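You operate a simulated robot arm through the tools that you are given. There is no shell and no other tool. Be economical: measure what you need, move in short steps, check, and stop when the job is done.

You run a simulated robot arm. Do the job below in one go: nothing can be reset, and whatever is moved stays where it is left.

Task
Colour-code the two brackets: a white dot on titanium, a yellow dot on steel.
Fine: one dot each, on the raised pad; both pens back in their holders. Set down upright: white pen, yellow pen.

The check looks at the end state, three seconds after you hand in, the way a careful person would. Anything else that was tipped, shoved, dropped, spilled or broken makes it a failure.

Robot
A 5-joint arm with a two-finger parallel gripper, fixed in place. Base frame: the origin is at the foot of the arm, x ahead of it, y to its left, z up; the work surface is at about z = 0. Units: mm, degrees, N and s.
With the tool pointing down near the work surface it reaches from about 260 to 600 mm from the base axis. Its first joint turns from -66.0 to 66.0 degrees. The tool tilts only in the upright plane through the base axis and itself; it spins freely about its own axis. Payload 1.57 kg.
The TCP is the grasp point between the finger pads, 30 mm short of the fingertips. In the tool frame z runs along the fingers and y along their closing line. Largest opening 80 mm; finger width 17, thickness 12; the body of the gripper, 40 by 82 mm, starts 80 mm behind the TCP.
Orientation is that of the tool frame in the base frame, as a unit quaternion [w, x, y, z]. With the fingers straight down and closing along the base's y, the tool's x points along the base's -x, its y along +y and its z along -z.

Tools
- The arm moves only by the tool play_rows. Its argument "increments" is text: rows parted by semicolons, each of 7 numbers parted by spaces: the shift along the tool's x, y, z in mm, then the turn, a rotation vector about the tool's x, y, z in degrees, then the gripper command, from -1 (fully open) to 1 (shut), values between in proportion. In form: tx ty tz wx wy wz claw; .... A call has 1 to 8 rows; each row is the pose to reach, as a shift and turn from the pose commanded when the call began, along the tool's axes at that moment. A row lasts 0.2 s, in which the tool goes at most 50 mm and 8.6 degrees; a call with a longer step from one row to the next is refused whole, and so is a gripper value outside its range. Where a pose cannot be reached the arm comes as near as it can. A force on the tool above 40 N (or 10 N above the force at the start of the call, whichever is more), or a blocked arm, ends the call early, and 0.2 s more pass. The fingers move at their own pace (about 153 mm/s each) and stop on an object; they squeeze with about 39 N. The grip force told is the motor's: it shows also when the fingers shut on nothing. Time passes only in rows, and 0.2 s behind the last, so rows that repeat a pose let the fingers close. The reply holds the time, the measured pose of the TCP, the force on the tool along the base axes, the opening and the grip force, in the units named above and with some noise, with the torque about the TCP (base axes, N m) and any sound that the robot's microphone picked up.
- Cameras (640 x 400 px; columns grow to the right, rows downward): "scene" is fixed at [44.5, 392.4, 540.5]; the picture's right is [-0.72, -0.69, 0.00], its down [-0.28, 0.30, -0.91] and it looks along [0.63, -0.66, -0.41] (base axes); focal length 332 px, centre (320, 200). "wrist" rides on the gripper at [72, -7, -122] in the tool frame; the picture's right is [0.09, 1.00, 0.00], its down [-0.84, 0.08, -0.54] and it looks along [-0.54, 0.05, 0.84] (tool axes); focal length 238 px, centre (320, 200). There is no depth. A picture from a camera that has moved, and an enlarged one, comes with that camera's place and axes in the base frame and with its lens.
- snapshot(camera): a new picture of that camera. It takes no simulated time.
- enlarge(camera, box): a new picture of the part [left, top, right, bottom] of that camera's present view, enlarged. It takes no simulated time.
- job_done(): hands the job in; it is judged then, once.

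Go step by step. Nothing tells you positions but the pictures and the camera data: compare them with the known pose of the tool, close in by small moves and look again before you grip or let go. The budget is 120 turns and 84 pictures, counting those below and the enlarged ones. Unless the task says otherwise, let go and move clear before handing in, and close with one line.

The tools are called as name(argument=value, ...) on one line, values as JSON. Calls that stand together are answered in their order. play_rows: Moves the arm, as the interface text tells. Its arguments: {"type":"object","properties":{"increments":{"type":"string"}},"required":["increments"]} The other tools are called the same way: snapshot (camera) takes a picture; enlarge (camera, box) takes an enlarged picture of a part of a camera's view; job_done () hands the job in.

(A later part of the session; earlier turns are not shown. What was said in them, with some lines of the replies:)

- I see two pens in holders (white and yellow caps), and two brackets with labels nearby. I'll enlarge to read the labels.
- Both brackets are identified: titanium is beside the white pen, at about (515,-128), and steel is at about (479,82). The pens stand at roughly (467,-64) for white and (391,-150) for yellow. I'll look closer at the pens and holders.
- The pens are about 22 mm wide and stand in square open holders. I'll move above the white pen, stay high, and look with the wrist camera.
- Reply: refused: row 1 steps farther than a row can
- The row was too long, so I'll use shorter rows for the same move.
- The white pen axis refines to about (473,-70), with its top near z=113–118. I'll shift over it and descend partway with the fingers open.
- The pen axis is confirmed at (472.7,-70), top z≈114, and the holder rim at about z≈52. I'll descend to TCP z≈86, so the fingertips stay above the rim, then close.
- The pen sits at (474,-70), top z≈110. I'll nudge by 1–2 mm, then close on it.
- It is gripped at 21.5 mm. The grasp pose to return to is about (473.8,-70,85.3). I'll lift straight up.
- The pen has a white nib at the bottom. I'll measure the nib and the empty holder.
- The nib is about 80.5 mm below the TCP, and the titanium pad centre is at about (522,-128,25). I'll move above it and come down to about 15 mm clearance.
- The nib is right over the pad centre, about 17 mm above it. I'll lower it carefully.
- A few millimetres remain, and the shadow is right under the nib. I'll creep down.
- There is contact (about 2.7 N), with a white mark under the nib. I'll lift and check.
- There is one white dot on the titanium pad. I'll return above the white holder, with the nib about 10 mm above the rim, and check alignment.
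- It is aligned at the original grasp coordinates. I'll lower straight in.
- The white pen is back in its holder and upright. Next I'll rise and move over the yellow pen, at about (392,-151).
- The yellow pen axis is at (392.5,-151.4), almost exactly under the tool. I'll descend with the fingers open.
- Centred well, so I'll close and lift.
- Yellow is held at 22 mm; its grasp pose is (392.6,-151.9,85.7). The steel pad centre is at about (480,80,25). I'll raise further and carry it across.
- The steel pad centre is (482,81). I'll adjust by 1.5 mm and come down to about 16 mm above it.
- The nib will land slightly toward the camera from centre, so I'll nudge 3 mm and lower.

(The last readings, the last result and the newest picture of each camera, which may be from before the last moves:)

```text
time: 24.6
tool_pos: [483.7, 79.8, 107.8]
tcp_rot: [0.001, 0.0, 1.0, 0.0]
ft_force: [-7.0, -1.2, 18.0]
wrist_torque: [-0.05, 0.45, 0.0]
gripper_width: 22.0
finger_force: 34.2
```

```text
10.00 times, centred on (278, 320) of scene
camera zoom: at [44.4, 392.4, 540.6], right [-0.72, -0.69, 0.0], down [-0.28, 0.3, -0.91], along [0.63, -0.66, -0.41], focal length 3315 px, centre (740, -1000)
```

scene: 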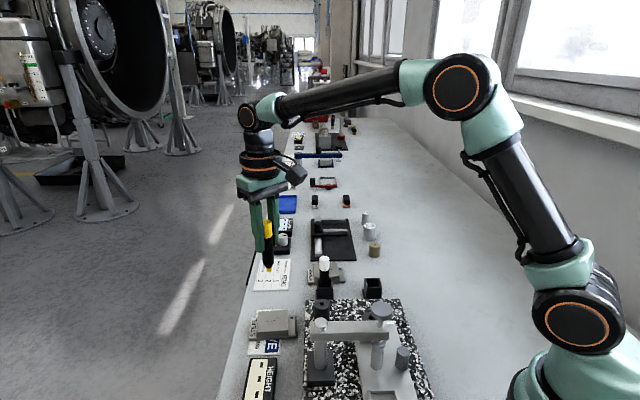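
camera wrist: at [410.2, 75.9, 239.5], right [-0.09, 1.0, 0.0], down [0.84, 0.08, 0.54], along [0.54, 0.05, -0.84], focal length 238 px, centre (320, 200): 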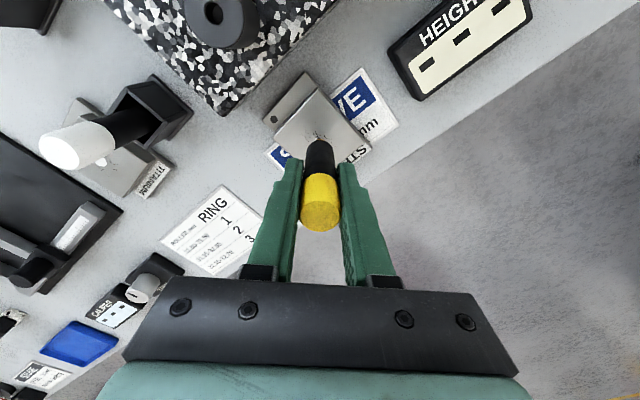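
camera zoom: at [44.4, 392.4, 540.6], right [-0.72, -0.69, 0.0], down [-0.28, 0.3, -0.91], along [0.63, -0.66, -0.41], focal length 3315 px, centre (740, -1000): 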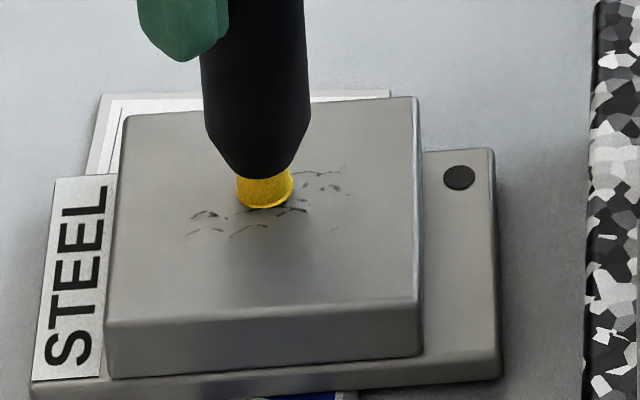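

Contact came sooner than expected (18 N), but the bracket hasn't moved. I'll lift straight off now.

play_rows(increments="0 0 -4 0 0 0 1; 0 0 -20 0 0 0 1; 0 0 -60 0 0 0 1; 0 0 -100 0 0 0 1; 0 0 -100 0 0 0 1")

enlarge(camera="scene", box=[230, 290, 326, 350])

enlarge(camera="scene", box=[220, 190, 320, 290])

enlarge(camera="wrist", box=[240, 80, 400, 240])

```text
time: 25.8
tool_pos: [484.4, 78.6, 205.2]
tcp_rot: [0.0, -0.001, 1.0, 0.001]
ft_force: [-0.6, -1.2, -0.1]
wrist_torque: [-0.02, -0.03, -0.01]
gripper_width: 21.6
finger_force: 34.6
```

```text
6.67 times, centred on (278, 320) of scene
camera zoom: at [44.5, 392.4, 540.5], right [-0.72, -0.69, 0.0], down [-0.28, 0.3, -0.91], along [0.63, -0.66, -0.41], focal length 2210 px, centre (600, -600)
```

zoom: 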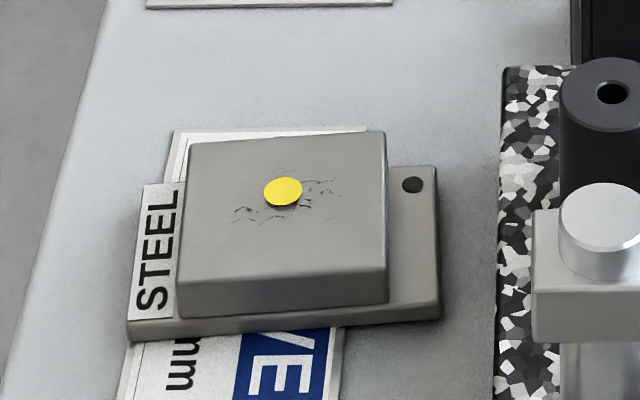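

```text
4.00 times, centred on (270, 240) of scene
camera zoom: at [44.5, 392.4, 540.5], right [-0.72, -0.69, 0.0], down [-0.28, 0.3, -0.91], along [0.63, -0.66, -0.41], focal length 1326 px, centre (520, 40)
```

zoom: 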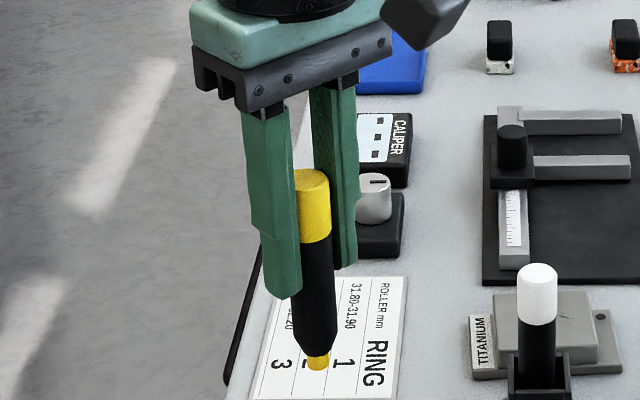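

```text
2.50 times, centred on (320, 160) of wrist
camera zoom: at [413.8, 72.3, 326.4], right [-0.09, 1.0, 0.0], down [0.84, 0.08, 0.54], along [0.54, 0.05, -0.84], focal length 596 px, centre (320, 300)
```

zoom: 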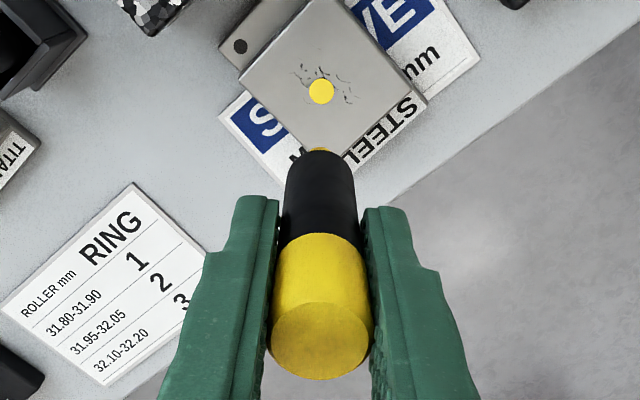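

There is one clean yellow dot on the steel pad, and the pen is still straight in the grip. I'll carry it back, high, above its holder.

play_rows(increments="0 0 -30 0 0 0 1; 15.1 -38.3 -30 0 0 0 1; 30.3 -76.6 -30 0 0 0 1; 45.4 -114.8 -30 0 0 0 1; 60.5 -153.1 -30 0 0 0 1; 75.7 -191.4 -30 0 0 0 1; 90.8 -229.7 -30 0 0 0 1; 90.8 -229.7 -30 0 0 0 1")

play_rows(increments="0 0 30 0 0 0 1; 0 0 60 0 0 0 1; 0 0 88 0 0 0 1; 0 0 88 0 0 0 1")

enlarge(camera="scene", box=[330, 240, 410, 300])

enlarge(camera="wrist", box=[240, 80, 400, 180])

```text
time: 27.6
tool_pos: [392.2, -154.2, 236.1]
tcp_rot: [0.0, 0.0, 1.0, -0.001]
ft_force: [-0.2, -0.8, -0.5]
wrist_torque: [-0.02, 0.01, -0.02]
gripper_width: 21.9
finger_force: 35.1
```

```text
time: 28.6
tool_pos: [391.7, -151.0, 148.2]
tcp_rot: [0.0, 0.001, 1.0, -0.001]
ft_force: [0.4, 0.6, -0.6]
wrist_torque: [0.01, 0.0, 0.01]
gripper_width: 21.6
finger_force: 34.7
```

```text
6.67 times, centred on (370, 270) of scene
camera zoom: at [44.5, 392.4, 540.5], right [-0.72, -0.69, 0.0], down [-0.28, 0.3, -0.91], along [0.63, -0.66, -0.41], focal length 2210 px, centre (-13, -267)
```

zoom: 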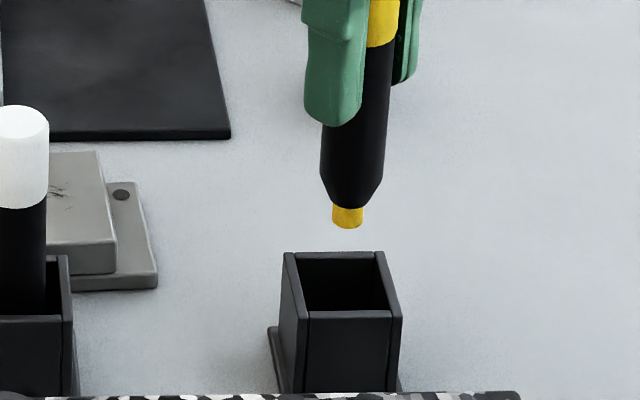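

```text
4.00 times, centred on (320, 130) of wrist
camera zoom: at [320.7, -157.6, 270.2], right [-0.09, 1.0, 0.0], down [0.84, 0.08, 0.54], along [0.54, 0.05, -0.84], focal length 953 px, centre (320, 480)
```

zoom: 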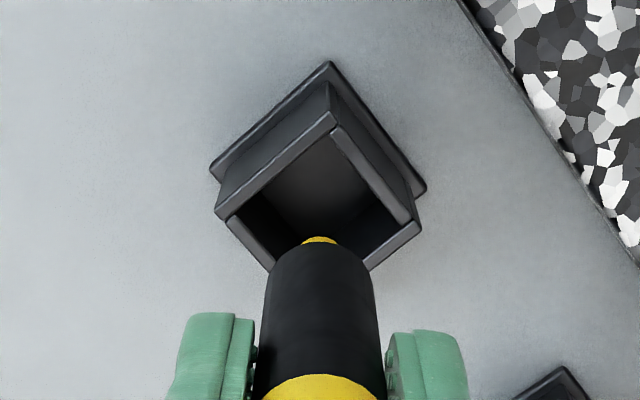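

It is aligned the same way the white one was, so I'll lower it in.

play_rows(increments="0 0 12 0 0 0 1; 0 0 24 0 0 0 1; 0 0 38 0 0 0 1; 0 0 50 0 0 0 1; 0 0 58 0 0 0 1; 0 0 63 0 0 0 1; 0 0 63 0 0 0 1")

enlarge(camera="scene", box=[300, 240, 410, 310])

```text
time: 30.2
tool_pos: [391.7, -150.1, 84.6]
tcp_rot: [0.001, 0.0, 1.0, 0.0]
ft_force: [-6.9, 0.2, 19.6]
wrist_torque: [0.06, 0.55, 0.02]
gripper_width: 21.7
finger_force: 35.5
```

```text
5.71 times, centred on (355, 275) of scene
camera zoom: at [44.5, 392.4, 540.5], right [-0.72, -0.69, 0.0], down [-0.28, 0.3, -0.91], along [0.63, -0.66, -0.41], focal length 1894 px, centre (120, -229)
```

zoom: 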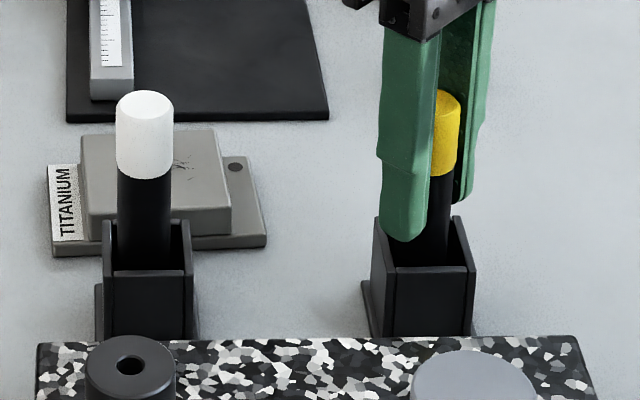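

The pen has bottomed out and is pressing. I'll back off slightly, then release.

play_rows(increments="0 0 -1.5 0 0 0 1; 0 0 -2.5 0 0 0 1; 0 0 -2.5 0 0 0 1")

```text
time: 31.0
tool_pos: [390.8, -149.8, 86.4]
tcp_rot: [0.001, 0.0, 1.0, 0.001]
ft_force: [0.0, 0.6, -0.1]
wrist_torque: [-0.01, 0.04, 0.0]
gripper_width: 21.9
finger_force: 34.6
```

play_rows(increments="0 0 0.5 0 0 0 1; 0 0 0.5 0 0 0 -0.35; 0 0 0.5 0 0 0 -0.35; 0 0 0.5 0 0 0 -1; 0 0 0.5 0 0 0 -1")

enlarge(camera="wrist", box=[220, 90, 420, 240])

```text
time: 32.2
tool_pos: [391.9, -150.2, 87.7]
tcp_rot: [-0.001, -0.001, 1.0, 0.0]
ft_force: [0.0, 0.3, 0.6]
wrist_torque: [-0.02, 0.03, 0.0]
gripper_width: 80.0
finger_force: 0.0
```

```text
2.67 times, centred on (320, 165) of wrist
camera zoom: at [321.0, -156.3, 208.3], right [-0.09, 1.0, 0.0], down [0.84, 0.08, 0.54], along [0.54, 0.05, -0.84], focal length 636 px, centre (320, 293)
```

zoom: 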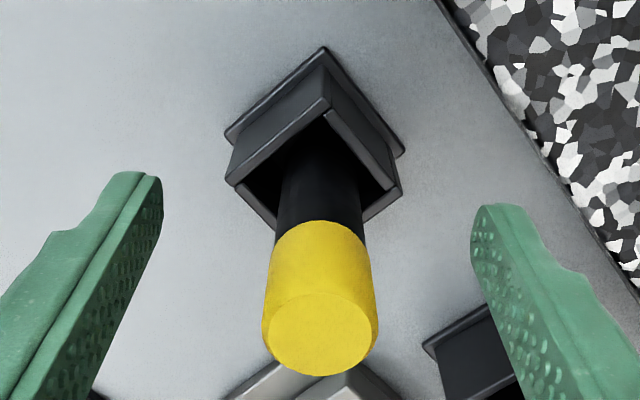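

The yellow pen is free and upright in its holder. I'll rise clear and make a final check.

play_rows(increments="0 0 -35 0 0 0 -1; 0 0 -75 0 0 0 -1; 0 0 -120 0 0 0 -1; 0 0 -160 0 0 0 -1; 0 0 -160 0 0 0 -1")

enlarge(camera="scene", box=[230, 200, 430, 350])

snapshot(camera="wrist")

snapshot(camera="scene")

```text
time: 33.4
tool_pos: [392.3, -151.9, 248.4]
tcp_rot: [0.0, 0.0, 1.0, 0.0]
ft_force: [-0.1, 0.3, -0.5]
wrist_torque: [0.0, -0.02, -0.01]
gripper_width: 80.0
finger_force: 0.1
```

```text
2.67 times, centred on (330, 275) of scene
camera zoom: at [44.5, 392.4, 540.5], right [-0.72, -0.69, 0.0], down [-0.28, 0.3, -0.91], along [0.63, -0.66, -0.41], focal length 884 px, centre (293, 0)
```

zoom: 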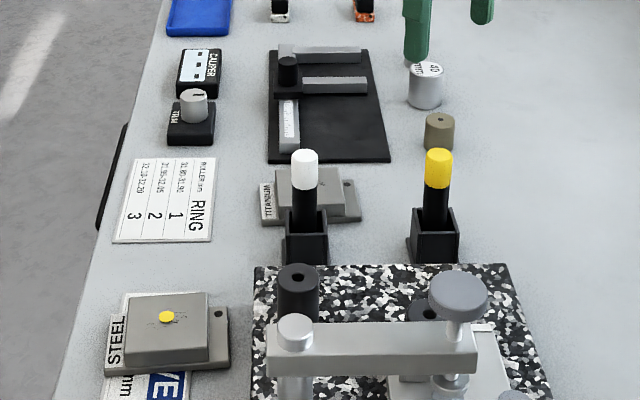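

```text
28 pictures are left
camera wrist: at [322.4, -157.8, 369.6], right [-0.09, 1.0, 0.0], down [0.84, 0.08, 0.54], along [0.54, 0.05, -0.84], focal length 238 px, centre (320, 200)
```

wrist: 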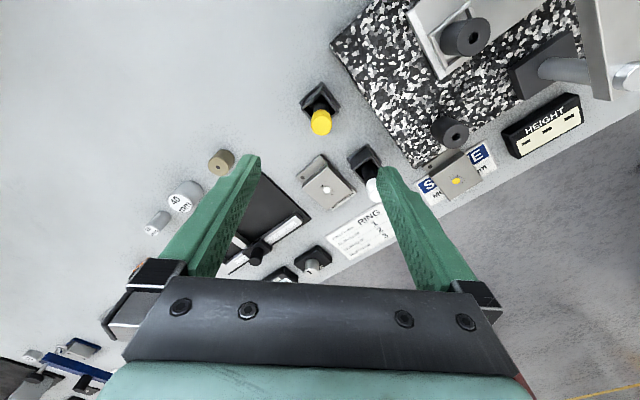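

```text
27 pictures are left
```

scene: 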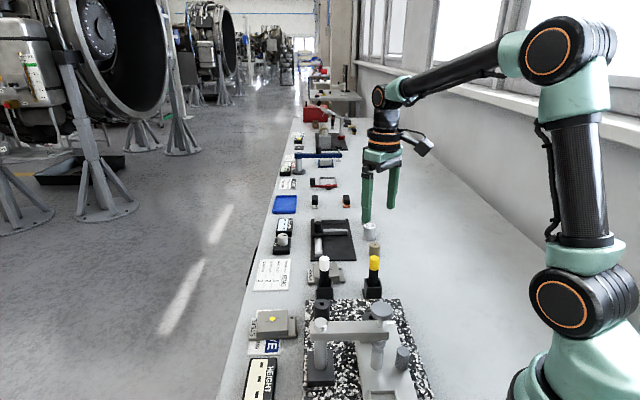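

Both dots are in place, both pens stand upright in their holders, nothing else has moved, and the arm is clear. I'm handing in.

job_done()

```text
The job is handed in.
```

The titanium pad has one white dot, the steel pad has one yellow dot, and both pens are back upright in their holders.
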